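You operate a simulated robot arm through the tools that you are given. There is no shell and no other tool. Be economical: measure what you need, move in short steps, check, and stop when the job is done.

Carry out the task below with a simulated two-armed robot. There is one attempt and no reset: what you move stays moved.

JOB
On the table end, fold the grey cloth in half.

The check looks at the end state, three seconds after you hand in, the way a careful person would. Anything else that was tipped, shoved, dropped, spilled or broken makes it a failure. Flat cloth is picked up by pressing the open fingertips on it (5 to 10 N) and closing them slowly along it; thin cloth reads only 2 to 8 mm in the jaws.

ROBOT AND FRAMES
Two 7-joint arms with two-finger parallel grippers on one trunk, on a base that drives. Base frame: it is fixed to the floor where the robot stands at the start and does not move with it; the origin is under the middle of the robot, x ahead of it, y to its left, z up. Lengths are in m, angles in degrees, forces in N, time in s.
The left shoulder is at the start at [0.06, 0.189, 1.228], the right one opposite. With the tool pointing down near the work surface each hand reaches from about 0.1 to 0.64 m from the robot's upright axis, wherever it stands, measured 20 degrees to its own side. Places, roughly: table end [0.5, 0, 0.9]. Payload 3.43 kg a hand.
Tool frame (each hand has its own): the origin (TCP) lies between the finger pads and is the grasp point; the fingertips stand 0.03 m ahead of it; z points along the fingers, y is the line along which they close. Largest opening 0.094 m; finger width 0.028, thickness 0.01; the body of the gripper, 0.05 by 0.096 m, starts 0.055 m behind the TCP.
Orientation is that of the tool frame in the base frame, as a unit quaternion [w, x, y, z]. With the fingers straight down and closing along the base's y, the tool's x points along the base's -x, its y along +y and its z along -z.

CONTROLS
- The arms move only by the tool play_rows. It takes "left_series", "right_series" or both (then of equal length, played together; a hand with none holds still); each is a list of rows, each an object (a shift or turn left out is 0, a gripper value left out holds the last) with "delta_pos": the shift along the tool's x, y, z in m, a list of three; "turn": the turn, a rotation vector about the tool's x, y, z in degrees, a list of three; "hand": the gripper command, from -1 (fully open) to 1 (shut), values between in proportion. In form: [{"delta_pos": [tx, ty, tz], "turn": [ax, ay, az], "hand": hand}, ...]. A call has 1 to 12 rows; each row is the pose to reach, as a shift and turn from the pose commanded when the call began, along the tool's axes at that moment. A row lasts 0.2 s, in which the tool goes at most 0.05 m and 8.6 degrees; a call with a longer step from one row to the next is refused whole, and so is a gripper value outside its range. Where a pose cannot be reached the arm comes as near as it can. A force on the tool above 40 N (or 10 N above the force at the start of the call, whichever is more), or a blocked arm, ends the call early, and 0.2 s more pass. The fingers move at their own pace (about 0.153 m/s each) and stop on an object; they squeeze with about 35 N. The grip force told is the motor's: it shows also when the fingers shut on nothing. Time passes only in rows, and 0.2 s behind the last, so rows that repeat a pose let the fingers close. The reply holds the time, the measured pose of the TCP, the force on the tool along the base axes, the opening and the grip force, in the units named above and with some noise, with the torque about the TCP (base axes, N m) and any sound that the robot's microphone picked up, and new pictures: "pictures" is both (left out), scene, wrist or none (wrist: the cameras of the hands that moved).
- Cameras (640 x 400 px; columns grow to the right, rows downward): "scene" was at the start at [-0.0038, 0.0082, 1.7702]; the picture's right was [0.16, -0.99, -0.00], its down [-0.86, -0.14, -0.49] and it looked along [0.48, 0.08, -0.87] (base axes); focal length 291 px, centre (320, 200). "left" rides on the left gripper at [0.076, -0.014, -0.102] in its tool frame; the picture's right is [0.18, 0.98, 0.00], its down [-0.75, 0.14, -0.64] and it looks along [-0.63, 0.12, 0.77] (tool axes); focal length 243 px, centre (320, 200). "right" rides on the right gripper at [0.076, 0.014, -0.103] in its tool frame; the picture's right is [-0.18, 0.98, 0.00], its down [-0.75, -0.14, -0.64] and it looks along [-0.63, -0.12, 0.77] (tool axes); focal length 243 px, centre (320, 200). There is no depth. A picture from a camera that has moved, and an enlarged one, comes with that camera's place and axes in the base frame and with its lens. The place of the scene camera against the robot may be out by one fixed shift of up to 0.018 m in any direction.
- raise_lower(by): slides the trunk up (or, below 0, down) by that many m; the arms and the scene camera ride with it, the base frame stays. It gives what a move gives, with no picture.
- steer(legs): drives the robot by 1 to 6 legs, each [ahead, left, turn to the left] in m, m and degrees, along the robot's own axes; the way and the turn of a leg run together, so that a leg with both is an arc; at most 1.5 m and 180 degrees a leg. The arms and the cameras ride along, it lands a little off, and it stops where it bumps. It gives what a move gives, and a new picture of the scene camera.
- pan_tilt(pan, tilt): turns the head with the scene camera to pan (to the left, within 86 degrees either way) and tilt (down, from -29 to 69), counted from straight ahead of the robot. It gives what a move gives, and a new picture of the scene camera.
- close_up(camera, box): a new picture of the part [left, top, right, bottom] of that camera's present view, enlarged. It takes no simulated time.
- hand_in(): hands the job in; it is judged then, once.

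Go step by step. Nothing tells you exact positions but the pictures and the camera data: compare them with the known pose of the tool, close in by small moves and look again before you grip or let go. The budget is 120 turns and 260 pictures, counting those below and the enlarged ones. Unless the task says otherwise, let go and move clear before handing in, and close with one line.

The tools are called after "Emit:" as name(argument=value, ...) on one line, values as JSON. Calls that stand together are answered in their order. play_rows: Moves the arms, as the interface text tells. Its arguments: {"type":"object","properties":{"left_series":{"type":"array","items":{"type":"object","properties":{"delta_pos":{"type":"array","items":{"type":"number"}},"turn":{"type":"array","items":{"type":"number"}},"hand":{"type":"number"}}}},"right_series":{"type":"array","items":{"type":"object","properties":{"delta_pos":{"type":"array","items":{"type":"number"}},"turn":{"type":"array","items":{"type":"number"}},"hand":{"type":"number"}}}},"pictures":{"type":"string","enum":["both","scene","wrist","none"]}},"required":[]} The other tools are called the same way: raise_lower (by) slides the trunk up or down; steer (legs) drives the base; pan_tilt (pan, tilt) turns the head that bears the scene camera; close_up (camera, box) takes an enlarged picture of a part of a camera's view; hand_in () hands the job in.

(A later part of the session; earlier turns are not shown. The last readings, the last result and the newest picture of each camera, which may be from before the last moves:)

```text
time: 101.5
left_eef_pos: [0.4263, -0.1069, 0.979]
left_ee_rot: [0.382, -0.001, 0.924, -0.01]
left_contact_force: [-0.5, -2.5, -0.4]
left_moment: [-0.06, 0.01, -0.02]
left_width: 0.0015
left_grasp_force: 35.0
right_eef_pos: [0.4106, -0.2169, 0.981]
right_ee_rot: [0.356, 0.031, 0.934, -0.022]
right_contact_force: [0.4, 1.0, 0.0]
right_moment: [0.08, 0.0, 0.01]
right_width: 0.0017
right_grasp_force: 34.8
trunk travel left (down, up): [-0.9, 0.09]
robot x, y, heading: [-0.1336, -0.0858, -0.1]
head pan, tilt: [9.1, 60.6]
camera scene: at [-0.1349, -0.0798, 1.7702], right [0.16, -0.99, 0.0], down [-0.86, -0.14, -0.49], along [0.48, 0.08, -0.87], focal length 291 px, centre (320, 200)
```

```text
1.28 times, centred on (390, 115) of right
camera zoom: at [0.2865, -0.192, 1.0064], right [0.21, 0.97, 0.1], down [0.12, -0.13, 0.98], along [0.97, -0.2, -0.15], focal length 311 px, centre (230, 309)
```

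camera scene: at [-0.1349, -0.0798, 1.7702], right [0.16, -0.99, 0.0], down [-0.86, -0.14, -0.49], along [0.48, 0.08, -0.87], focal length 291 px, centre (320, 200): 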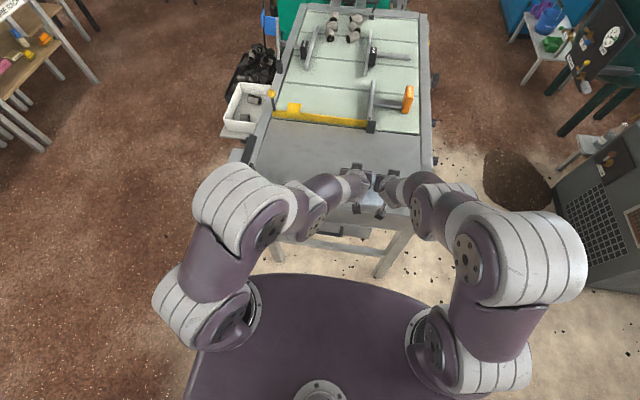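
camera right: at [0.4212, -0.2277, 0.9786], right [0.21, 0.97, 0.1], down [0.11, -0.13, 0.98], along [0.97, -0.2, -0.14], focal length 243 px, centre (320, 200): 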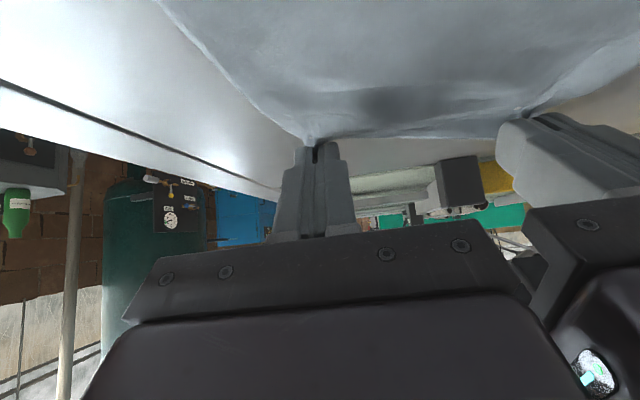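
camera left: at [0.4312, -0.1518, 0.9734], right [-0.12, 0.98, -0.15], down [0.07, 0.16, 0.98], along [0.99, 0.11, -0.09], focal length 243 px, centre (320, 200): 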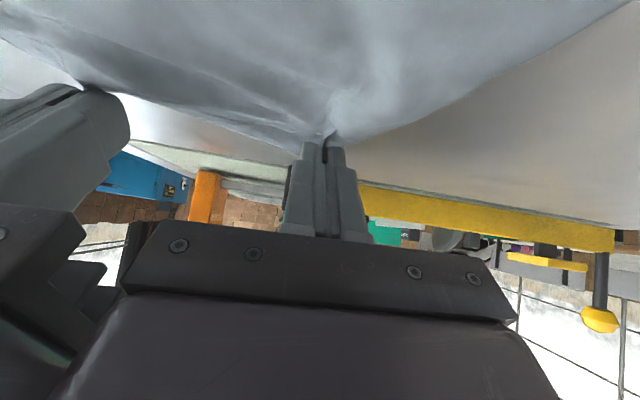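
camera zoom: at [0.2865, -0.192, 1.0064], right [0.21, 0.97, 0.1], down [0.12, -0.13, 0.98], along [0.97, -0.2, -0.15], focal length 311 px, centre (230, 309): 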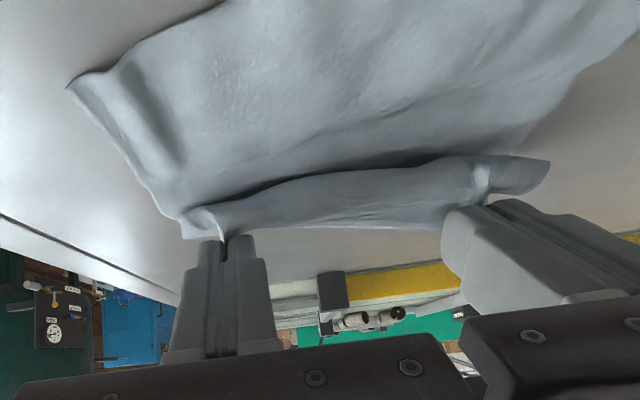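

The cloth slid about 4 cm toward me but is now square to the table: near edge at x≈0.352, still 3 cm from the table edge. The top layer must come another 6–8 cm. I'll carry it a bit higher to avoid rubbing, then set it down with more tilt.

Emit:
play_rows(left_series=[{"delta_pos": [0.003, 0, -0.017], "turn": [0, -1.5, 0]}, {"delta_pos": [0.0067, 0, -0.0337], "turn": [0, -3, 0]}, {"delta_pos": [0.02, 0, -0.039], "turn": [0, -5, 0]}, {"delta_pos": [0.0336, 0, -0.0441], "turn": [0, -7, 0]}, {"delta_pos": [0.05, 0, -0.043], "turn": [0, -8.5, 0]}, {"delta_pos": [0.0656, 0, -0.0417], "turn": [0, -10, 0]}, {"delta_pos": [0.0656, 0, -0.0417], "turn": [0, -10, 0]}], right_series=[{"delta_pos": [0.002, -0.003, -0.014], "turn": [0, -1.2, 0]}, {"delta_pos": [0.0036, -0.005, -0.0281], "turn": [0, -2.3, 0]}, {"delta_pos": [0.015, -0.006, -0.031], "turn": [0, -4, 0]}, {"delta_pos": [0.0267, -0.006, -0.0339], "turn": [0, -5.3, 0]}, {"delta_pos": [0.041, -0.007, -0.031], "turn": [0, -6.8, 0]}, {"delta_pos": [0.0564, -0.008, -0.0278], "turn": [0, -8.3, 0]}, {"delta_pos": [0.0564, -0.008, -0.0278], "turn": [0, -8.3, 0]}], pictures="wrist")

Emit:
close_up(camera="scene", box=[330, 160, 420, 225])

```text
time: 102.5
left_eef_pos: [0.3936, -0.121, 0.9697]
left_ee_rot: [0.437, -0.005, 0.899, -0.007]
left_contact_force: [0.9, 1.4, -0.4]
left_moment: [-0.17, -0.01, -0.3]
left_width: 0.0017
left_grasp_force: 34.6
left hand out of reach, approached as far as the arm can: row 1, 2, 3, 4, 5
right_eef_pos: [0.3651, -0.2214, 0.9882]
right_ee_rot: [0.397, 0.031, 0.917, -0.026]
right_contact_force: [-1.2, -2.0, 0.7]
right_moment: [0.23, -0.01, 0.37]
right_width: 0.0016
right_grasp_force: 35.2
trunk travel left (down, up): [-0.9, 0.09]
robot x, y, heading: [-0.1324, -0.0905, -0.0]
head pan, tilt: [9.1, 60.6]
stopped in row 5 (left hand): the force on the tool passed its limit at 45 N (the readings are from after the stop); the commanded pose is now the measured one
camera right: at [0.2392, -0.1964, 1.0013], right [0.2, 0.97, 0.11], down [0.04, -0.12, 0.99], along [0.98, -0.2, -0.06], focal length 243 px, centre (320, 200)
camera left: at [0.2658, -0.1355, 0.9737], right [-0.12, 0.98, -0.16], down [-0.04, 0.16, 0.99], along [0.99, 0.12, 0.02], focal length 243 px, centre (320, 200)
```

right: 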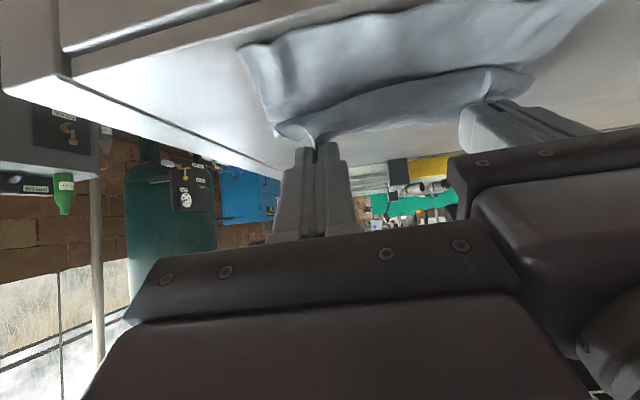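
left: 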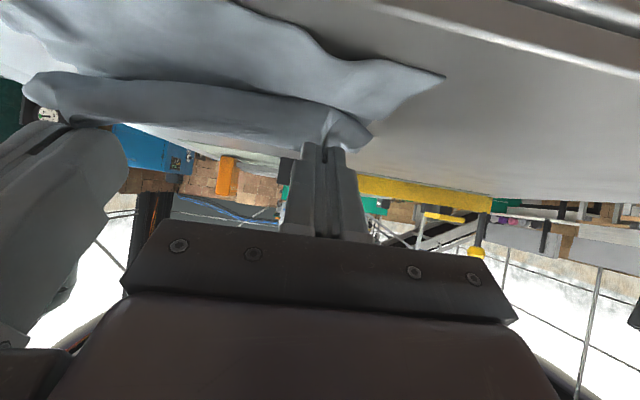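

```text
6.15 times, centred on (375, 192) of scene
camera zoom: at [-0.1359, -0.0799, 1.7702], right [0.16, -0.99, 0.0], down [-0.86, -0.14, -0.49], along [0.49, 0.08, -0.87], focal length 1793 px, centre (-18, 246)
```

zoom: 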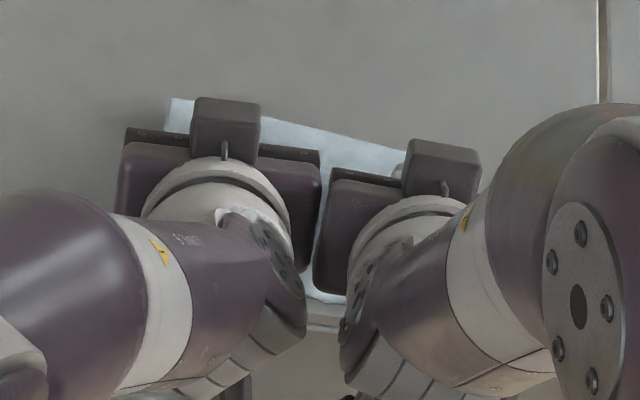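

The top layer is close, with the crease square at x≈0.455. The two gripper bodies touch because the left arm hit its limit. I'll part the hands, even them out, and use the base for the remaining 4 cm.

Emit:
play_rows(left_series=[{"delta_pos": [0, 0.005, 0]}, {"delta_pos": [0.001, 0.01, 0.001]}, {"delta_pos": [0.002, 0.013, 0.002]}, {"delta_pos": [0.002, 0.013, 0.002]}], right_series=[{"delta_pos": [0, -0.001, 0.008]}, {"delta_pos": [0, -0.001, 0.016]}, {"delta_pos": [-0.001, -0.001, 0.024]}, {"delta_pos": [-0.0012, -0.001, 0.03]}], pictures="none")

Emit:
steer(legs=[[-0.04, 0, 0]])

Emit:
close_up(camera="left", box=[0, 0, 480, 220])

Emit:
close_up(camera="right", box=[140, 0, 640, 230])

```text
time: 103.5
left_eef_pos: [0.3948, -0.1079, 0.9672]
left_ee_rot: [0.438, -0.004, 0.899, -0.008]
left_contact_force: [-1.4, -16.7, -1.1]
left_moment: [-0.44, 0.06, -0.33]
left_width: 0.0016
left_grasp_force: 35.1
left hand out of reach, approached as far as the arm can: row 2, 3
right_eef_pos: [0.3889, -0.2233, 0.9678]
right_ee_rot: [0.397, 0.031, 0.917, -0.027]
right_contact_force: [2.4, 16.5, 0.8]
right_moment: [0.54, -0.04, 0.21]
right_width: 0.0018
right_grasp_force: 34.5
trunk travel left (down, up): [-0.9, 0.09]
robot x, y, heading: [-0.1307, -0.0855, -0.2]
head pan, tilt: [9.1, 60.6]
```

```text
time: 104.4
left_eef_pos: [0.3591, -0.1076, 0.9637]
left_ee_rot: [0.436, -0.004, 0.9, -0.008]
left_contact_force: [-1.6, -19.9, -1.5]
left_moment: [-0.53, 0.09, -0.42]
left_width: 0.0019
left_grasp_force: 35.0
right_eef_pos: [0.3524, -0.2248, 0.9649]
right_ee_rot: [0.395, 0.031, 0.918, -0.026]
right_contact_force: [2.7, 20.0, -0.5]
right_moment: [0.57, -0.07, 0.23]
right_width: 0.0018
right_grasp_force: 35.0
trunk travel left (down, up): [-0.9, 0.09]
robot x, y, heading: [-0.1696, -0.0892, -0.3]
head pan, tilt: [9.1, 60.6]
camera scene: at [-0.1673, -0.0795, 1.7701], right [0.16, -0.99, 0.0], down [-0.86, -0.14, -0.49], along [0.48, 0.08, -0.87], focal length 291 px, centre (320, 200)
```

scene: 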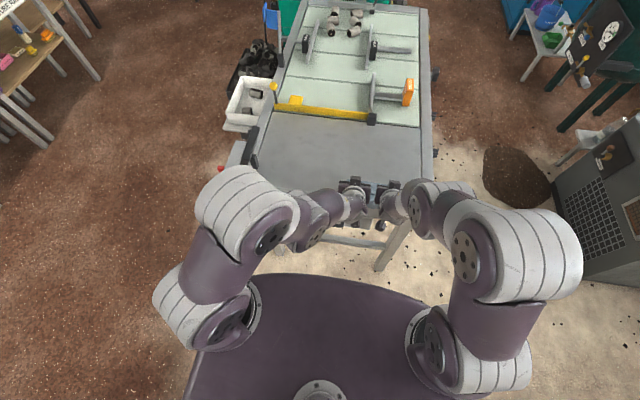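

```text
1.33 times, centred on (240, 110) of left
camera zoom: at [0.231, -0.1228, 0.9692], right [-0.11, 0.98, -0.16], down [-0.04, 0.16, 0.99], along [0.99, 0.12, 0.02], focal length 324 px, centre (427, 320)
```

zoom: 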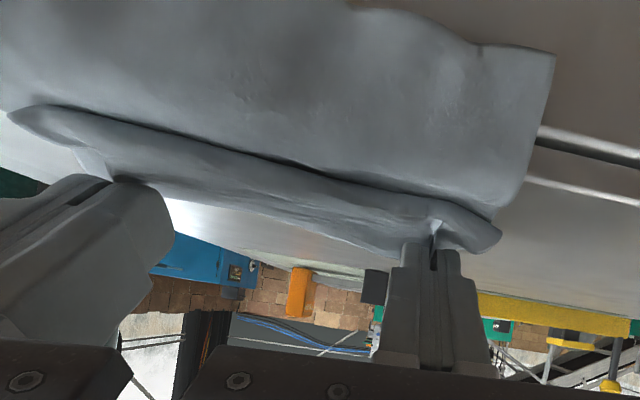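

```text
1.28 times, centred on (390, 115) of right
camera zoom: at [0.2272, -0.1994, 0.9792], right [0.2, 0.97, 0.11], down [0.04, -0.12, 0.99], along [0.98, -0.2, -0.06], focal length 311 px, centre (230, 309)
```

zoom: 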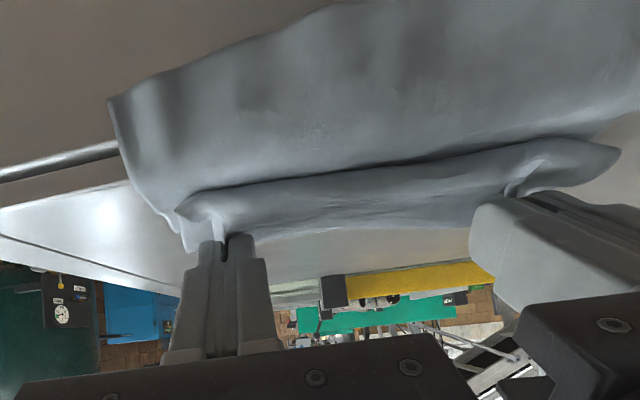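

That last drive slid the whole cloth, since the layers rub when the hands are low, and its near edge now hangs over the table front. Keeping the hands about 5 cm up avoids the rubbing. I'll raise, drive forward 20 cm so the sheet unrolls and is drawn back onto the table, and then repeat the fold with that clearance.

Emit:
raise_lower(by=0.035)

Emit:
steer(legs=[[0.2, 0, 0]])

Emit:
close_up(camera="scene", box=[300, 140, 440, 245])

```text
time: 105.2
left_eef_pos: [0.3527, -0.1077, 1.0022]
left_ee_rot: [0.438, -0.003, 0.899, -0.009]
left_contact_force: [-1.8, -15.2, -0.9]
left_moment: [-0.41, 0.04, -0.29]
left_width: 0.0019
left_grasp_force: 35.3
right_eef_pos: [0.3469, -0.224, 1.003]
right_ee_rot: [0.398, 0.031, 0.917, -0.026]
right_contact_force: [2.2, 15.2, 0.3]
right_moment: [0.48, -0.08, 0.14]
right_width: 0.0017
right_grasp_force: 34.9
trunk travel left (down, up): [-0.935, 0.055]
robot x, y, heading: [-0.1747, -0.0867, 0.0]
head pan, tilt: [9.1, 60.6]
```

```text
time: 106.8
left_eef_pos: [0.549, -0.1069, 1.0027]
left_ee_rot: [0.439, -0.005, 0.899, -0.007]
left_contact_force: [-2.5, -18.5, -0.5]
left_moment: [-0.47, 0.08, -0.35]
left_width: 0.0018
left_grasp_force: 35.1
right_eef_pos: [0.5438, -0.223, 1.0012]
right_ee_rot: [0.398, 0.031, 0.916, -0.026]
right_contact_force: [1.6, 17.2, 0.5]
right_moment: [0.52, -0.04, 0.21]
right_width: 0.0017
right_grasp_force: 34.6
trunk travel left (down, up): [-0.935, 0.055]
robot x, y, heading: [0.0205, -0.0885, 0.1]
head pan, tilt: [9.1, 60.6]
camera scene: at [0.0178, -0.0794, 1.8052], right [0.16, -0.99, 0.0], down [-0.86, -0.14, -0.49], along [0.49, 0.08, -0.87], focal length 291 px, centre (320, 200)
```

scene: 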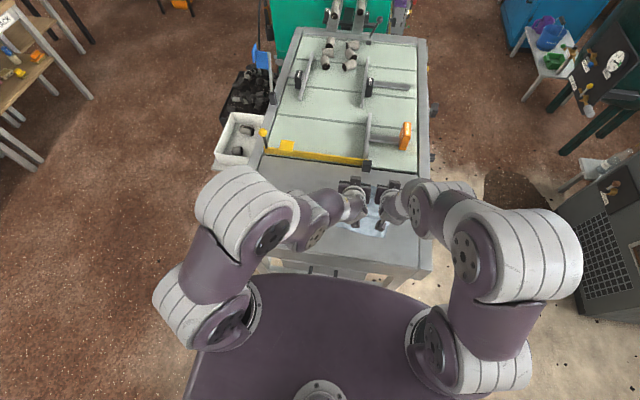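

```text
3.81 times, centred on (370, 192) of scene
camera zoom: at [0.0178, -0.0794, 1.8052], right [0.16, -0.99, 0.0], down [-0.86, -0.14, -0.49], along [0.49, 0.08, -0.87], focal length 1110 px, centre (130, 229)
```

zoom: 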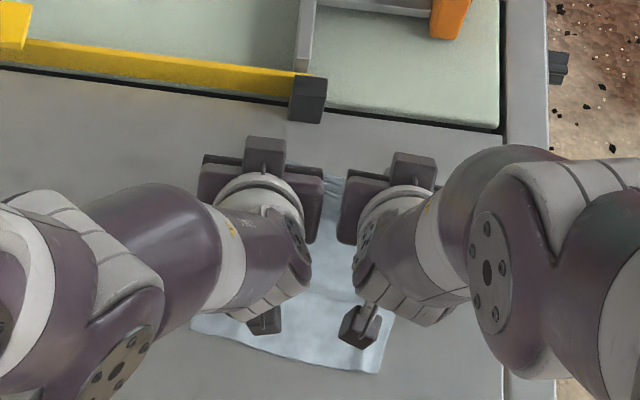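

The near edge is back at x≈0.42–0.44, so there's runway now. I'll flatten the sheet fully first: lower, and pull forward 3 cm.

Emit:
raise_lower(by=-0.035)

Emit:
steer(legs=[[0.035, 0, 0]])

Emit:
close_up(camera="scene", box=[300, 150, 440, 255])

```text
time: 107.5
left_eef_pos: [0.5514, -0.1062, 0.9674]
left_ee_rot: [0.438, -0.005, 0.899, -0.008]
left_contact_force: [-1.1, -14.6, -0.7]
left_moment: [-0.4, 0.04, -0.28]
left_width: 0.002
left_grasp_force: 34.8
right_eef_pos: [0.5457, -0.223, 0.9673]
right_ee_rot: [0.397, 0.03, 0.917, -0.026]
right_contact_force: [1.8, 13.8, 0.9]
right_moment: [0.45, -0.06, 0.15]
right_width: 0.0018
right_grasp_force: 35.0
trunk travel left (down, up): [-0.9, 0.09]
robot x, y, heading: [0.0245, -0.0869, -0.1]
head pan, tilt: [9.1, 60.6]
```

```text
time: 108.4
left_eef_pos: [0.5822, -0.1068, 0.9694]
left_ee_rot: [0.44, -0.004, 0.898, -0.007]
left_contact_force: [-2.2, -16.3, -0.5]
left_moment: [-0.47, 0.05, -0.3]
left_width: 0.0017
left_grasp_force: 35.0
right_eef_pos: [0.5745, -0.2228, 0.9697]
right_ee_rot: [0.399, 0.031, 0.916, -0.027]
right_contact_force: [1.8, 15.4, 0.4]
right_moment: [0.5, -0.1, 0.19]
right_width: 0.0017
right_grasp_force: 34.9
trunk travel left (down, up): [-0.9, 0.09]
robot x, y, heading: [0.0622, -0.0835, 0.3]
head pan, tilt: [9.1, 60.6]
camera scene: at [0.047, -0.0794, 1.7703], right [0.16, -0.99, 0.0], down [-0.86, -0.14, -0.5], along [0.49, 0.08, -0.87], focal length 291 px, centre (320, 200)
```

scene: 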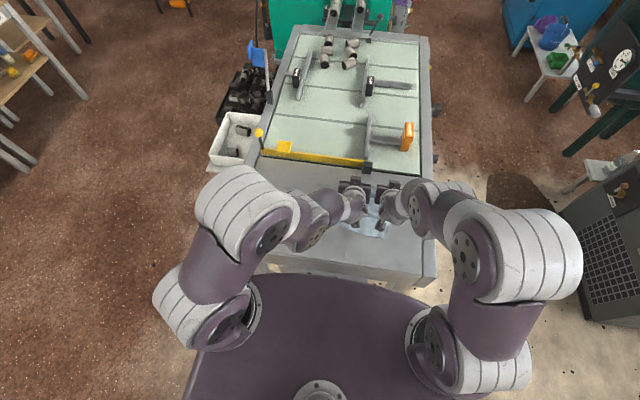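

```text
3.81 times, centred on (370, 202) of scene
camera zoom: at [0.047, -0.0794, 1.7703], right [0.16, -0.99, 0.0], down [-0.86, -0.14, -0.5], along [0.49, 0.08, -0.87], focal length 1110 px, centre (130, 190)
```

zoom: 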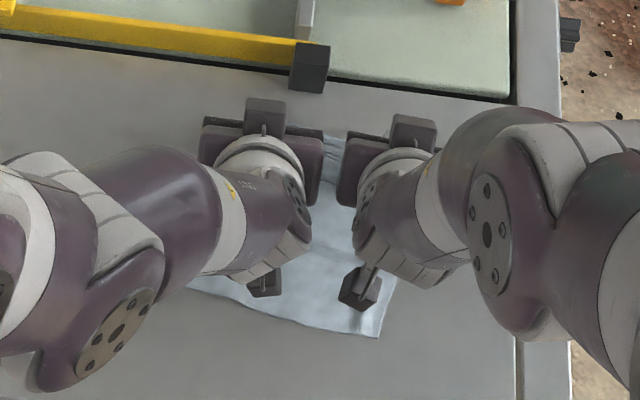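

The sheet is laid out, near edge from (0.452, −0.060) to (0.427, −0.217). Now the fold with clearance: draw the edge back and up, raise 1.5 cm more, then drive back 13 cm.

Emit:
play_rows(left_series=[{"delta_pos": [0, -0.001, -0.012]}, {"delta_pos": [0, -0.001, -0.024]}, {"delta_pos": [0, -0.001, -0.035]}, {"delta_pos": [0, -0.001, -0.042]}, {"delta_pos": [0, -0.001, -0.042]}], right_series=[{"delta_pos": [0.001, 0, -0.012]}, {"delta_pos": [0.003, 0, -0.024]}, {"delta_pos": [0.004, 0, -0.035]}, {"delta_pos": [0.005, 0, -0.043]}, {"delta_pos": [0.005, 0, -0.043]}], pictures="none")

Emit:
raise_lower(by=0.015)

Emit:
steer(legs=[[-0.13, 0.02, 0]])

Emit:
close_up(camera="right", box=[140, 0, 640, 230])

```text
time: 109.6
left_eef_pos: [0.553, -0.1086, 0.9929]
left_ee_rot: [0.438, -0.005, 0.899, -0.007]
left_contact_force: [-0.6, -6.2, 0.1]
left_moment: [-0.21, 0.02, -0.1]
left_width: 0.0016
left_grasp_force: 35.3
right_eef_pos: [0.544, -0.2213, 0.9924]
right_ee_rot: [0.397, 0.031, 0.917, -0.027]
right_contact_force: [0.9, 6.9, 0.0]
right_moment: [0.19, -0.05, 0.07]
right_width: 0.0017
right_grasp_force: 35.4
trunk travel left (down, up): [-0.9, 0.09]
robot x, y, heading: [0.0587, -0.0918, -0.3]
head pan, tilt: [9.1, 60.6]
```

```text
time: 110.2
left_eef_pos: [0.5531, -0.109, 1.0077]
left_ee_rot: [0.438, -0.004, 0.899, -0.008]
left_contact_force: [-1.4, -6.5, -0.3]
left_moment: [-0.19, 0.04, -0.11]
left_width: 0.0016
left_grasp_force: 34.7
right_eef_pos: [0.5458, -0.2211, 1.0071]
right_ee_rot: [0.397, 0.031, 0.917, -0.027]
right_contact_force: [1.4, 6.7, -0.1]
right_moment: [0.2, -0.01, 0.07]
right_width: 0.0015
right_grasp_force: 34.9
trunk travel left (down, up): [-0.915, 0.075]
robot x, y, heading: [0.0595, -0.0864, -0.1]
head pan, tilt: [9.1, 60.6]
```

```text
time: 111.5
left_eef_pos: [0.4202, -0.0893, 1.0075]
left_ee_rot: [0.437, -0.004, 0.9, -0.007]
left_contact_force: [-1.1, -5.8, 1.1]
left_moment: [-0.22, 0.02, -0.11]
left_width: 0.0018
left_grasp_force: 35.0
right_eef_pos: [0.4142, -0.2014, 1.0074]
right_ee_rot: [0.397, 0.032, 0.917, -0.027]
right_contact_force: [0.5, 7.4, -1.2]
right_moment: [0.18, -0.04, 0.05]
right_width: 0.0018
right_grasp_force: 34.5
trunk travel left (down, up): [-0.915, 0.075]
robot x, y, heading: [-0.072, -0.067, -0.1]
head pan, tilt: [9.1, 60.6]
camera scene: at [-0.0742, -0.0601, 1.7852], right [0.16, -0.99, 0.0], down [-0.86, -0.14, -0.49], along [0.48, 0.08, -0.87], focal length 291 px, centre (320, 200)
```

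scene: 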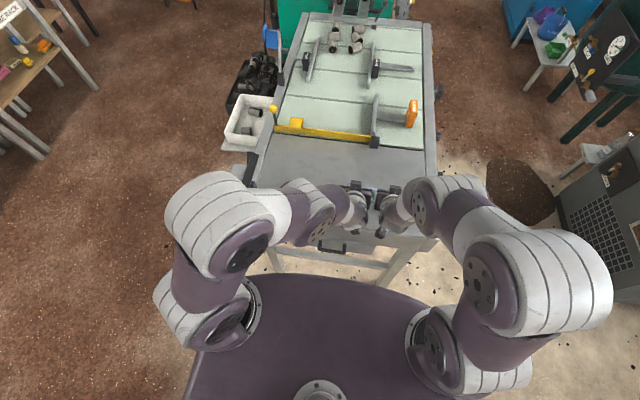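

```text
1.28 times, centred on (390, 115) of right
camera zoom: at [0.288, -0.1772, 1.0215], right [0.2, 0.97, 0.11], down [0.04, -0.12, 0.99], along [0.98, -0.2, -0.06], focal length 311 px, centre (230, 309)
```

zoom: 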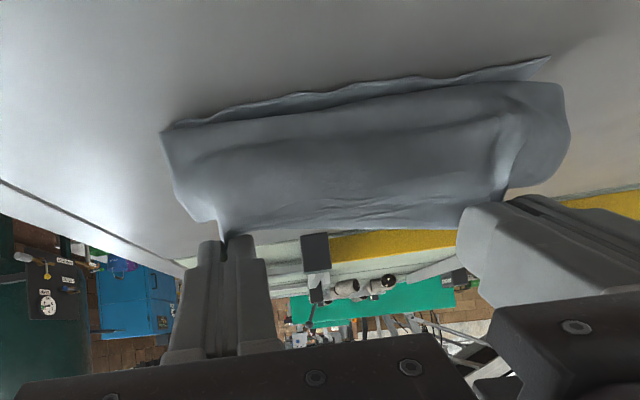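

With the hands 5 cm up the near edge stayed put at x≈0.43–0.44, and the held edge is now directly above it. The cloth leaves the pinch heading toward me because of the wrist angle, which causes the bulge. I'll try tilting both hands further (toward 75°) in place.

Emit:
play_rows(left_series=[{"delta_pos": [0.0025, 0, 0.0006], "turn": [0, -5, 0]}, {"delta_pos": [0.005, 0, 0.0012], "turn": [0, -10, 0]}, {"delta_pos": [0.0075, 0, 0.0018], "turn": [0, -15, 0]}, {"delta_pos": [0.01, 0, 0.0024], "turn": [0, -20, 0]}, {"delta_pos": [0.0125, 0, 0.003], "turn": [0, -25, 0]}, {"delta_pos": [0.0125, 0, 0.003], "turn": [0, -25, 0]}], right_series=[{"delta_pos": [0.0026, 0, 0.0006], "turn": [0, -5, 0]}, {"delta_pos": [0.0052, 0, 0.0012], "turn": [0, -10, 0]}, {"delta_pos": [0.0078, 0, 0.0018], "turn": [0, -15, 0]}, {"delta_pos": [0.0104, 0, 0.0024], "turn": [0, -20, 0]}, {"delta_pos": [0.013, 0, 0.003], "turn": [0, -25, 0]}, {"delta_pos": [0.013, 0, 0.003], "turn": [0, -25, 0]}], pictures="none")

Emit:
close_up(camera="right", box=[140, 0, 640, 230])

```text
time: 112.5
left_eef_pos: [0.4202, -0.0858, 0.9962]
left_ee_rot: [0.571, -0.008, 0.821, -0.003]
left_contact_force: [-0.1, 0.8, -0.3]
left_moment: [-0.04, 0.01, -0.16]
left_width: 0.0017
left_grasp_force: 34.7
left hand out of reach, approached as far as the arm can: row 4
right_eef_pos: [0.4289, -0.1912, 0.9972]
right_ee_rot: [0.529, 0.026, 0.848, -0.039]
right_contact_force: [0.8, -0.5, 0.0]
right_moment: [0.03, -0.03, 0.13]
right_width: 0.0017
right_grasp_force: 34.7
right hand out of reach, approached as far as the arm can: row 2, 3, 4
trunk travel left (down, up): [-0.915, 0.075]
robot x, y, heading: [-0.0716, -0.0697, 0.2]
head pan, tilt: [9.1, 60.6]
stopped in row 4 (left hand): the force on the tool passed its limit at 49 N (the readings are from after the stop); the commanded pose is now the measured one
```

```text
1.28 times, centred on (390, 115) of right
camera zoom: at [0.3056, -0.1672, 0.9721], right [0.16, 0.98, 0.13], down [-0.25, -0.08, 0.96], along [0.95, -0.19, 0.24], focal length 311 px, centre (230, 309)
```

zoom: 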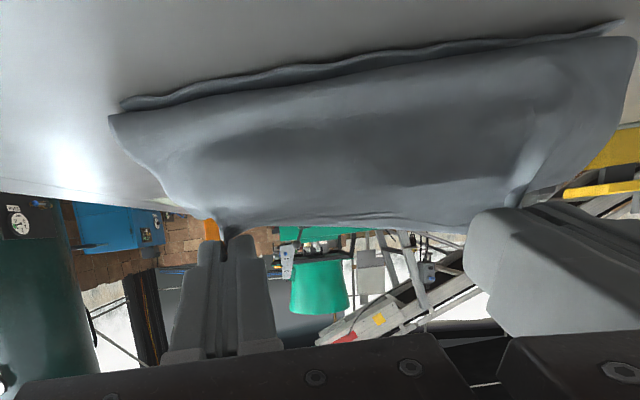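

Tilting works (left 70°, right 64°), though the right arm is cramped and the grippers nearly touch. I'll extend the arms forward 5 cm, part them, and back the base off 5 cm to regain room while keeping the edge where it is.

Emit:
play_rows(left_series=[{"delta_pos": [-0.006, 0.002, 0.015]}, {"delta_pos": [-0.012, 0.002, 0.031]}, {"delta_pos": [-0.0175, 0.002, 0.047]}, {"delta_pos": [-0.0175, 0.002, 0.047]}], right_series=[{"delta_pos": [-0.007, -0.004, 0.012]}, {"delta_pos": [-0.013, -0.006, 0.024]}, {"delta_pos": [-0.0175, -0.007, 0.034]}, {"delta_pos": [-0.0175, -0.007, 0.034]}], pictures="none")

Emit:
steer(legs=[[-0.05, 0, 0]])

```text
time: 113.5
left_eef_pos: [0.4692, -0.0838, 0.9975]
left_ee_rot: [0.572, -0.007, 0.821, -0.004]
left_contact_force: [-1.5, -22.8, -0.9]
left_moment: [-0.49, 0.05, -0.61]
left_width: 0.0019
left_grasp_force: 35.4
right_eef_pos: [0.4668, -0.2007, 0.9993]
right_ee_rot: [0.53, 0.025, 0.847, -0.038]
right_contact_force: [1.1, 22.9, 0.6]
right_moment: [0.59, -0.06, 0.45]
right_width: 0.0019
right_grasp_force: 35.4
trunk travel left (down, up): [-0.915, 0.075]
robot x, y, heading: [-0.0702, -0.069, -0.1]
head pan, tilt: [9.1, 60.6]
```

```text
time: 114.4
left_eef_pos: [0.4234, -0.0836, 0.9952]
left_ee_rot: [0.57, -0.008, 0.822, -0.003]
left_contact_force: [-1.5, -27.9, -0.3]
left_moment: [-0.61, 0.08, -0.71]
left_width: 0.0018
left_grasp_force: 34.7
right_eef_pos: [0.4238, -0.2024, 0.996]
right_ee_rot: [0.528, 0.026, 0.848, -0.039]
right_contact_force: [1.8, 27.5, 2.1]
right_moment: [0.7, -0.11, 0.53]
right_width: 0.0019
right_grasp_force: 34.6
trunk travel left (down, up): [-0.915, 0.075]
robot x, y, heading: [-0.1244, -0.0698, -0.1]
head pan, tilt: [9.1, 60.6]
camera scene: at [-0.1182, -0.0597, 1.7851], right [0.16, -0.99, 0.0], down [-0.86, -0.14, -0.49], along [0.48, 0.08, -0.87], focal length 291 px, centre (320, 200)
```

scene: 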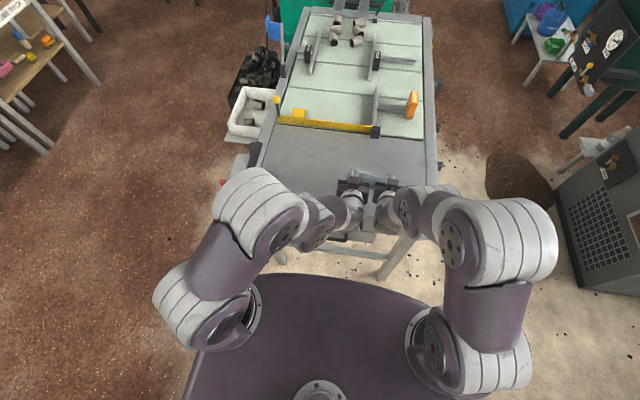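

There's better room now. The geometry suggests a gentler path: move the edge forward until the sheet stands above the crease line, then bring it down along a 45° line toward the near edge, so the top layer lays down without being pulled. I'll use 55° tilt so the wrist cameras clear the table.

Emit:
play_rows(left_series=[{"delta_pos": [-0.0065, -0.001, 0.0125], "turn": [0, 3.6, 0]}, {"delta_pos": [-0.013, -0.002, 0.025], "turn": [0, 7.2, 0]}, {"delta_pos": [-0.0196, -0.003, 0.0375], "turn": [0, 10.9, 0]}, {"delta_pos": [-0.0262, -0.003, 0.05], "turn": [0, 14.5, 0]}, {"delta_pos": [-0.0262, -0.003, 0.05], "turn": [0, 14.5, 0]}, {"delta_pos": [-0.012, -0.003, 0.0433], "turn": [0, 14.5, 0]}, {"delta_pos": [0.002, -0.003, 0.0365], "turn": [0, 14.5, 0]}, {"delta_pos": [0.0162, -0.003, 0.0298], "turn": [0, 14.5, 0]}, {"delta_pos": [0.0303, -0.003, 0.0231], "turn": [0, 14.5, 0]}, {"delta_pos": [0.0303, -0.003, 0.0231], "turn": [0, 14.5, 0]}], right_series=[{"delta_pos": [-0.0065, 0.002, 0.01], "turn": [0, 2.2, 0]}, {"delta_pos": [-0.013, 0.003, 0.02], "turn": [0, 4.5, 0]}, {"delta_pos": [-0.0196, 0.004, 0.03], "turn": [0, 6.7, 0]}, {"delta_pos": [-0.0262, 0.005, 0.0396], "turn": [0, 9, 0]}, {"delta_pos": [-0.0262, 0.005, 0.0396], "turn": [0, 9, 0]}, {"delta_pos": [-0.0115, 0.005, 0.034], "turn": [0, 9, 0]}, {"delta_pos": [0.003, 0.004, 0.029], "turn": [0, 9, 0]}, {"delta_pos": [0.018, 0.004, 0.0235], "turn": [0, 9, 0]}, {"delta_pos": [0.0326, 0.004, 0.0182], "turn": [0, 9, 0]}, {"delta_pos": [0.0326, 0.004, 0.0182], "turn": [0, 9, 0]}], pictures="wrist")

Emit:
close_up(camera="scene", box=[320, 150, 430, 232])

```text
time: 116.6
left_eef_pos: [0.4304, -0.0886, 0.9618]
left_ee_rot: [0.463, -0.008, 0.886, -0.004]
left_contact_force: [-1.1, -5.3, 0.1]
left_moment: [-0.14, 0.0, -0.09]
left_width: 0.0016
left_grasp_force: 34.5
right_eef_pos: [0.4202, -0.1988, 0.9591]
right_ee_rot: [0.461, 0.029, 0.886, -0.037]
right_contact_force: [1.3, 5.4, -0.6]
right_moment: [0.18, -0.04, 0.05]
right_width: 0.0015
right_grasp_force: 35.0
trunk travel left (down, up): [-0.915, 0.075]
robot x, y, heading: [-0.1229, -0.0681, 0.0]
head pan, tilt: [9.1, 60.6]
camera right: at [0.2943, -0.1734, 0.9556], right [0.19, 0.98, 0.11], down [-0.1, -0.09, 0.99], along [0.98, -0.2, 0.08], focal length 243 px, centre (320, 200)
camera left: at [0.3035, -0.104, 0.9586], right [-0.11, 0.98, -0.16], down [-0.1, 0.15, 0.98], along [0.99, 0.13, 0.08], focal length 243 px, centre (320, 200)
```

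right: 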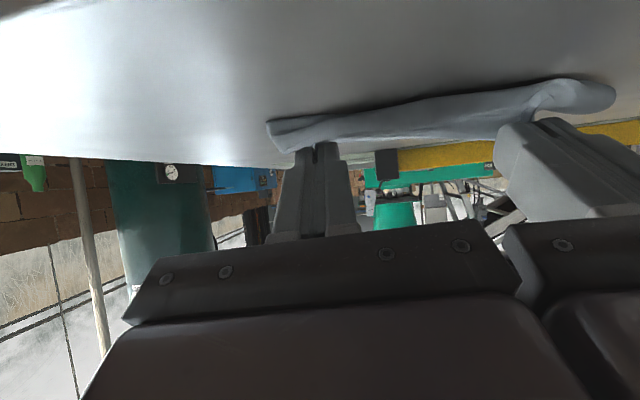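
left: 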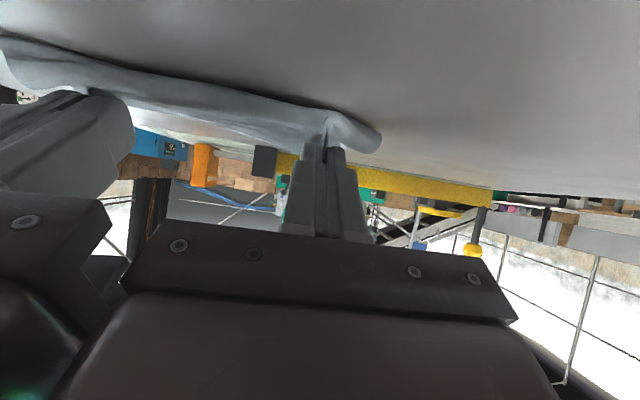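

```text
4.88 times, centred on (375, 191) of scene
camera zoom: at [-0.1252, -0.0596, 1.7852], right [0.16, -0.99, 0.0], down [-0.86, -0.14, -0.49], along [0.48, 0.08, -0.87], focal length 1421 px, centre (52, 244)
```

zoom: 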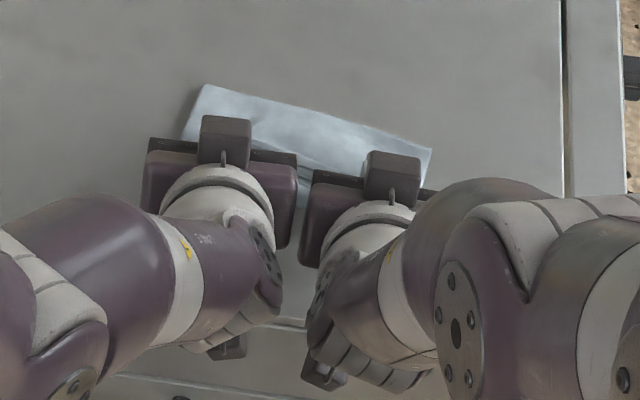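

The crease ended up too close because I carried the edge too far back before descending, and it doesn't roll back out. With the hands 5 cm up the cloth doesn't slide, so the right recipe is: flatten, roll back at 5 cm height only until the edge is about 6 cm short of the near edge, then descend at 45°. I'll unroll and flatten again.

Emit:
raise_lower(by=0.035)

Emit:
steer(legs=[[0.14, -0.015, 0]])

Emit:
raise_lower(by=-0.03)

Emit:
close_up(camera="scene", box=[300, 150, 440, 255])

```text
time: 117.4
left_eef_pos: [0.4313, -0.0878, 0.9977]
left_ee_rot: [0.463, -0.007, 0.886, -0.005]
left_contact_force: [-0.5, -4.2, 0.0]
left_moment: [-0.15, 0.0, -0.14]
left_width: 0.0019
left_grasp_force: 35.0
right_eef_pos: [0.4213, -0.1995, 0.9953]
right_ee_rot: [0.462, 0.028, 0.886, -0.036]
right_contact_force: [0.7, 4.9, 0.6]
right_moment: [0.18, -0.03, 0.05]
right_width: 0.0017
right_grasp_force: 34.9
trunk travel left (down, up): [-0.95, 0.04]
robot x, y, heading: [-0.1195, -0.068, 0.2]
head pan, tilt: [9.1, 60.6]
```

```text
time: 118.8
left_eef_pos: [0.5722, -0.1006, 0.9984]
left_ee_rot: [0.464, -0.009, 0.886, -0.003]
left_contact_force: [-0.8, -4.0, -0.8]
left_moment: [-0.18, 0.04, -0.12]
left_width: 0.0018
left_grasp_force: 35.1
right_eef_pos: [0.5608, -0.2123, 0.996]
right_ee_rot: [0.461, 0.028, 0.886, -0.036]
right_contact_force: [0.5, 5.0, 0.5]
right_moment: [0.14, -0.01, 0.08]
right_width: 0.0017
right_grasp_force: 34.9
trunk travel left (down, up): [-0.95, 0.04]
robot x, y, heading: [0.0225, -0.0824, 0.1]
head pan, tilt: [9.1, 60.6]
camera scene: at [0.0136, -0.0743, 1.8202], right [0.16, -0.99, 0.0], down [-0.86, -0.14, -0.49], along [0.49, 0.08, -0.87], focal length 291 px, centre (320, 200)
```

scene: 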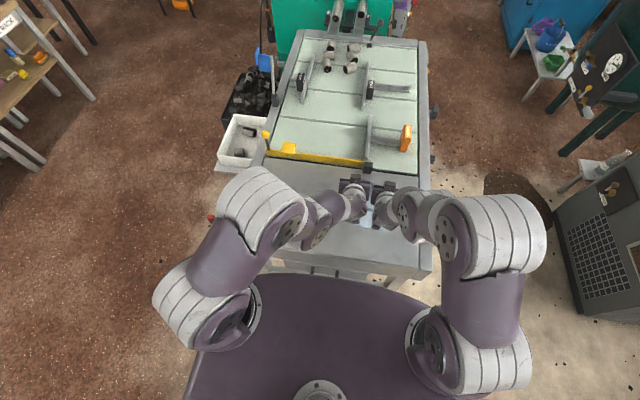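

```text
time: 119.5
left_eef_pos: [0.5746, -0.102, 0.9667]
left_ee_rot: [0.463, -0.007, 0.886, -0.005]
left_contact_force: [0.2, -4.1, -0.3]
left_moment: [-0.13, 0.05, -0.07]
left_width: 0.0017
left_grasp_force: 35.4
right_eef_pos: [0.5653, -0.2121, 0.9652]
right_ee_rot: [0.461, 0.027, 0.886, -0.037]
right_contact_force: [1.5, 4.2, -0.4]
right_moment: [0.1, -0.02, 0.05]
right_width: 0.0016
right_grasp_force: 35.0
trunk travel left (down, up): [-0.92, 0.07]
robot x, y, heading: [0.021, -0.081, 0.1]
head pan, tilt: [9.1, 60.6]
```

```text
3.81 times, centred on (370, 202) of scene
camera zoom: at [0.0178, -0.0748, 1.7902], right [0.16, -0.99, 0.0], down [-0.86, -0.14, -0.49], along [0.48, 0.08, -0.87], focal length 1110 px, centre (130, 190)
```

zoom: 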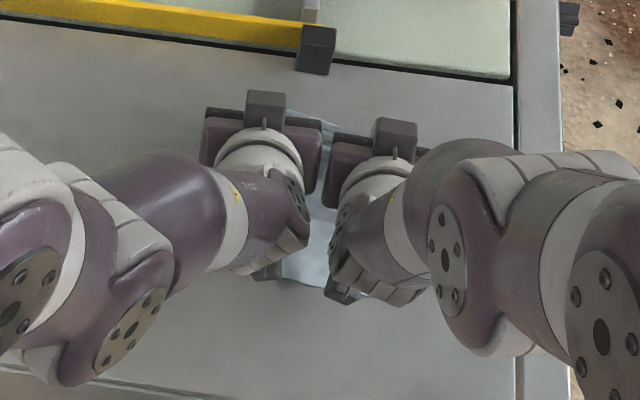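

The near edge stayed at x≈0.434. I'll pull 2 cm more to flatten, then lift and roll back, this time only to about 6 cm short of the near edge.

Emit:
steer(legs=[[0.02, 0, 0]])

Emit:
play_rows(left_series=[{"delta_pos": [0, 0, -0.011]}, {"delta_pos": [0, 0, -0.022]}, {"delta_pos": [0, 0, -0.033]}, {"delta_pos": [0, 0, -0.044]}, {"delta_pos": [-0.006, 0, -0.048]}, {"delta_pos": [-0.006, 0, -0.048]}], right_series=[{"delta_pos": [0, 0, -0.011]}, {"delta_pos": [0, 0, -0.022]}, {"delta_pos": [0, 0, -0.033]}, {"delta_pos": [0, 0, -0.044]}, {"delta_pos": [-0.006, 0, -0.048]}, {"delta_pos": [-0.006, 0, -0.048]}], pictures="none")

Emit:
raise_lower(by=0.005)

Emit:
steer(legs=[[-0.065, 0.01, 0]])

Emit:
close_up(camera="right", box=[0, 0, 640, 230])

```text
time: 120.3
left_eef_pos: [0.589, -0.1018, 0.9691]
left_ee_rot: [0.465, -0.008, 0.885, -0.004]
left_contact_force: [-1.4, -4.8, -0.3]
left_moment: [-0.14, 0.07, -0.1]
left_width: 0.0016
left_grasp_force: 35.3
right_eef_pos: [0.5775, -0.2108, 0.9674]
right_ee_rot: [0.464, 0.026, 0.885, -0.036]
right_contact_force: [0.9, 4.4, 0.7]
right_moment: [0.15, -0.03, 0.03]
right_width: 0.0016
right_grasp_force: 35.3
trunk travel left (down, up): [-0.92, 0.07]
robot x, y, heading: [0.0393, -0.0837, -0.1]
head pan, tilt: [9.1, 60.6]
camera scene: at [0.0287, -0.0745, 1.7903], right [0.16, -0.99, 0.0], down [-0.86, -0.14, -0.49], along [0.49, 0.08, -0.87], focal length 291 px, centre (320, 200)
```

scene: 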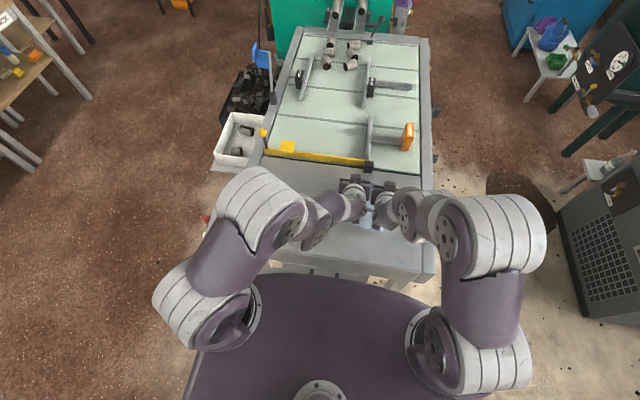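

```text
time: 121.7
left_eef_pos: [0.5576, -0.1009, 0.9976]
left_ee_rot: [0.462, -0.009, 0.887, -0.003]
left_contact_force: [0.3, -0.4, -0.5]
left_moment: [-0.01, 0.02, -0.04]
left_width: 0.0016
left_grasp_force: 35.4
right_eef_pos: [0.5476, -0.2076, 0.9958]
right_ee_rot: [0.461, 0.027, 0.886, -0.036]
right_contact_force: [-0.8, -0.3, -0.6]
right_moment: [-0.01, 0.01, 0.01]
right_width: 0.0018
right_grasp_force: 35.0
trunk travel left (down, up): [-0.92, 0.07]
robot x, y, heading: [0.0381, -0.08, 0.1]
head pan, tilt: [9.1, 60.6]
```

```text
time: 122.2
left_eef_pos: [0.5577, -0.1019, 1.0026]
left_ee_rot: [0.463, -0.008, 0.886, -0.004]
left_contact_force: [0.7, -0.6, 0.5]
left_moment: [0.02, 0.01, 0.01]
left_width: 0.0017
left_grasp_force: 34.8
right_eef_pos: [0.5474, -0.2075, 1.0024]
right_ee_rot: [0.461, 0.026, 0.886, -0.035]
right_contact_force: [0.0, -0.2, 0.3]
right_moment: [0.02, 0.0, 0.0]
right_width: 0.002
right_grasp_force: 34.9
trunk travel left (down, up): [-0.925, 0.065]
robot x, y, heading: [0.0369, -0.0853, -0.2]
head pan, tilt: [9.1, 60.6]
```

```text
time: 123.2
left_eef_pos: [0.4959, -0.0916, 1.0019]
left_ee_rot: [0.462, -0.009, 0.887, -0.003]
left_contact_force: [-0.5, -0.1, 0.4]
left_moment: [0.0, -0.02, -0.03]
left_width: 0.002
left_grasp_force: 35.2
right_eef_pos: [0.484, -0.1978, 1.0014]
right_ee_rot: [0.46, 0.027, 0.887, -0.036]
right_contact_force: [0.4, -0.4, -0.3]
right_moment: [0.05, 0.0, 0.03]
right_width: 0.0017
right_grasp_force: 34.7
trunk travel left (down, up): [-0.925, 0.065]
robot x, y, heading: [-0.0257, -0.0728, 0.4]
head pan, tilt: [9.1, 60.6]
camera scene: at [-0.0237, -0.0657, 1.7951], right [0.16, -0.99, 0.0], down [-0.86, -0.14, -0.49], along [0.48, 0.08, -0.87], focal length 291 px, centre (320, 200)
```

scene: 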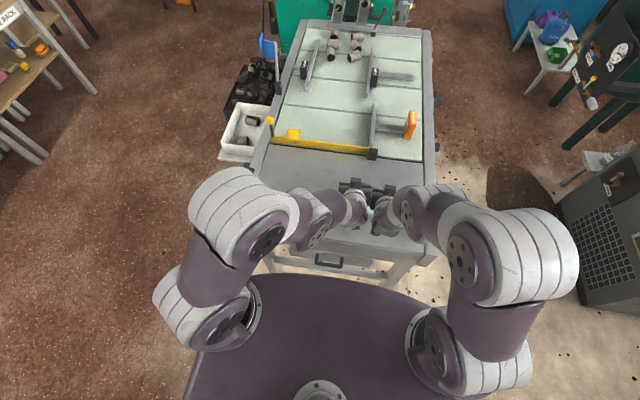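

```text
1.00 times, centred on (320, 115) of right (not enlarged: the box is as wide or as high as the picture)
camera zoom: at [0.3588, -0.173, 0.9969], right [0.18, 0.98, 0.11], down [-0.1, -0.1, 0.99], along [0.98, -0.19, 0.08], focal length 243 px, centre (320, 285)
```

zoom: 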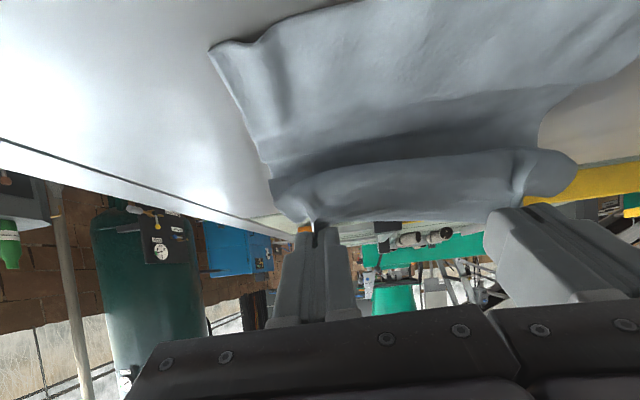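

Now the edge is 5 cm up and just on the 45° line: the near edge is at x≈0.44 and hasn't moved. I'll descend along that line.

Emit:
play_rows(left_series=[{"delta_pos": [0.008, 0.002, -0.0014]}, {"delta_pos": [0.016, 0.004, -0.0028]}, {"delta_pos": [0.024, 0.005, -0.0042]}, {"delta_pos": [0.032, 0.005, -0.0057]}, {"delta_pos": [0.04, 0.005, -0.0071]}, {"delta_pos": [0.048, 0.005, -0.0085]}, {"delta_pos": [0.056, 0.005, -0.01]}, {"delta_pos": [0.061, 0.005, -0.0108]}, {"delta_pos": [0.061, 0.005, -0.0108]}], right_series=[{"delta_pos": [0.008, -0.002, -0.0014]}, {"delta_pos": [0.016, -0.004, -0.0028]}, {"delta_pos": [0.024, -0.005, -0.0042]}, {"delta_pos": [0.032, -0.005, -0.0057]}, {"delta_pos": [0.04, -0.005, -0.0071]}, {"delta_pos": [0.048, -0.005, -0.0085]}, {"delta_pos": [0.056, -0.005, -0.01]}, {"delta_pos": [0.061, -0.005, -0.0108]}, {"delta_pos": [0.061, -0.005, -0.0108]}], pictures="wrist")

Emit:
close_up(camera="scene", box=[320, 150, 430, 232])

```text
time: 125.2
left_eef_pos: [0.4483, -0.0878, 0.9603]
left_ee_rot: [0.463, -0.008, 0.886, -0.003]
left_contact_force: [-0.5, -1.3, -0.3]
left_moment: [-0.09, 0.03, -0.05]
left_width: 0.0018
left_grasp_force: 34.5
right_eef_pos: [0.4455, -0.1965, 0.9587]
right_ee_rot: [0.46, 0.026, 0.887, -0.041]
right_contact_force: [-0.4, 1.7, 0.7]
right_moment: [0.03, 0.02, 0.02]
right_width: 0.0015
right_grasp_force: 34.7
right hand out of reach, approached as far as the arm can: row 7, 8, 9
trunk travel left (down, up): [-0.925, 0.065]
robot x, y, heading: [-0.023, -0.0735, 0.1]
head pan, tilt: [9.1, 60.6]
camera right: at [0.3185, -0.171, 0.9543], right [0.19, 0.98, 0.1], down [-0.1, -0.08, 0.99], along [0.98, -0.2, 0.08], focal length 243 px, centre (320, 200)
camera left: at [0.32, -0.1043, 0.9574], right [-0.12, 0.98, -0.16], down [-0.1, 0.15, 0.98], along [0.99, 0.13, 0.08], focal length 243 px, centre (320, 200)
```

right: 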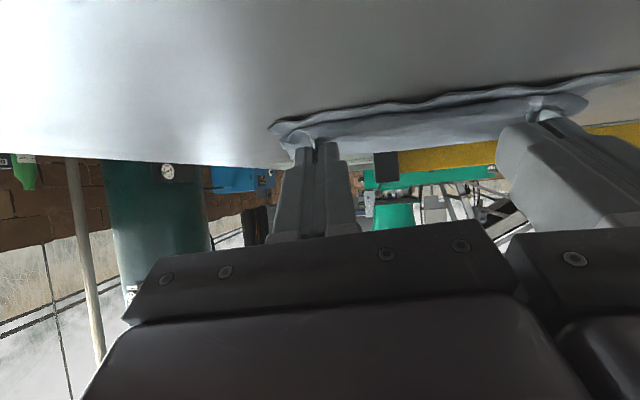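
left: 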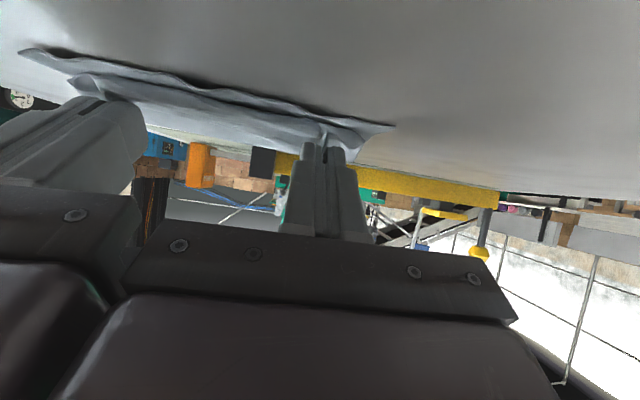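

```text
4.88 times, centred on (375, 191) of scene
camera zoom: at [-0.0293, -0.0647, 1.7952], right [0.16, -0.99, 0.0], down [-0.86, -0.14, -0.49], along [0.48, 0.08, -0.87], focal length 1421 px, centre (52, 244)
```

zoom: 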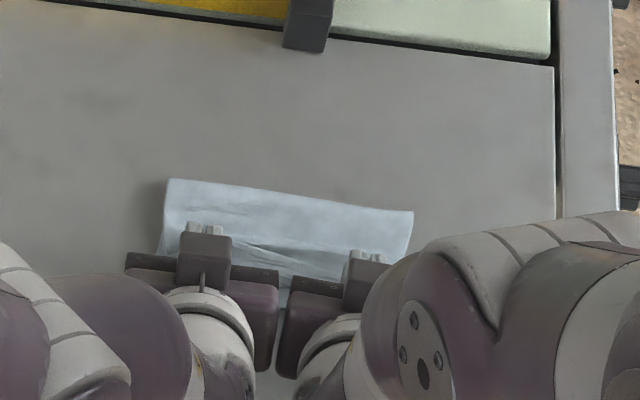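

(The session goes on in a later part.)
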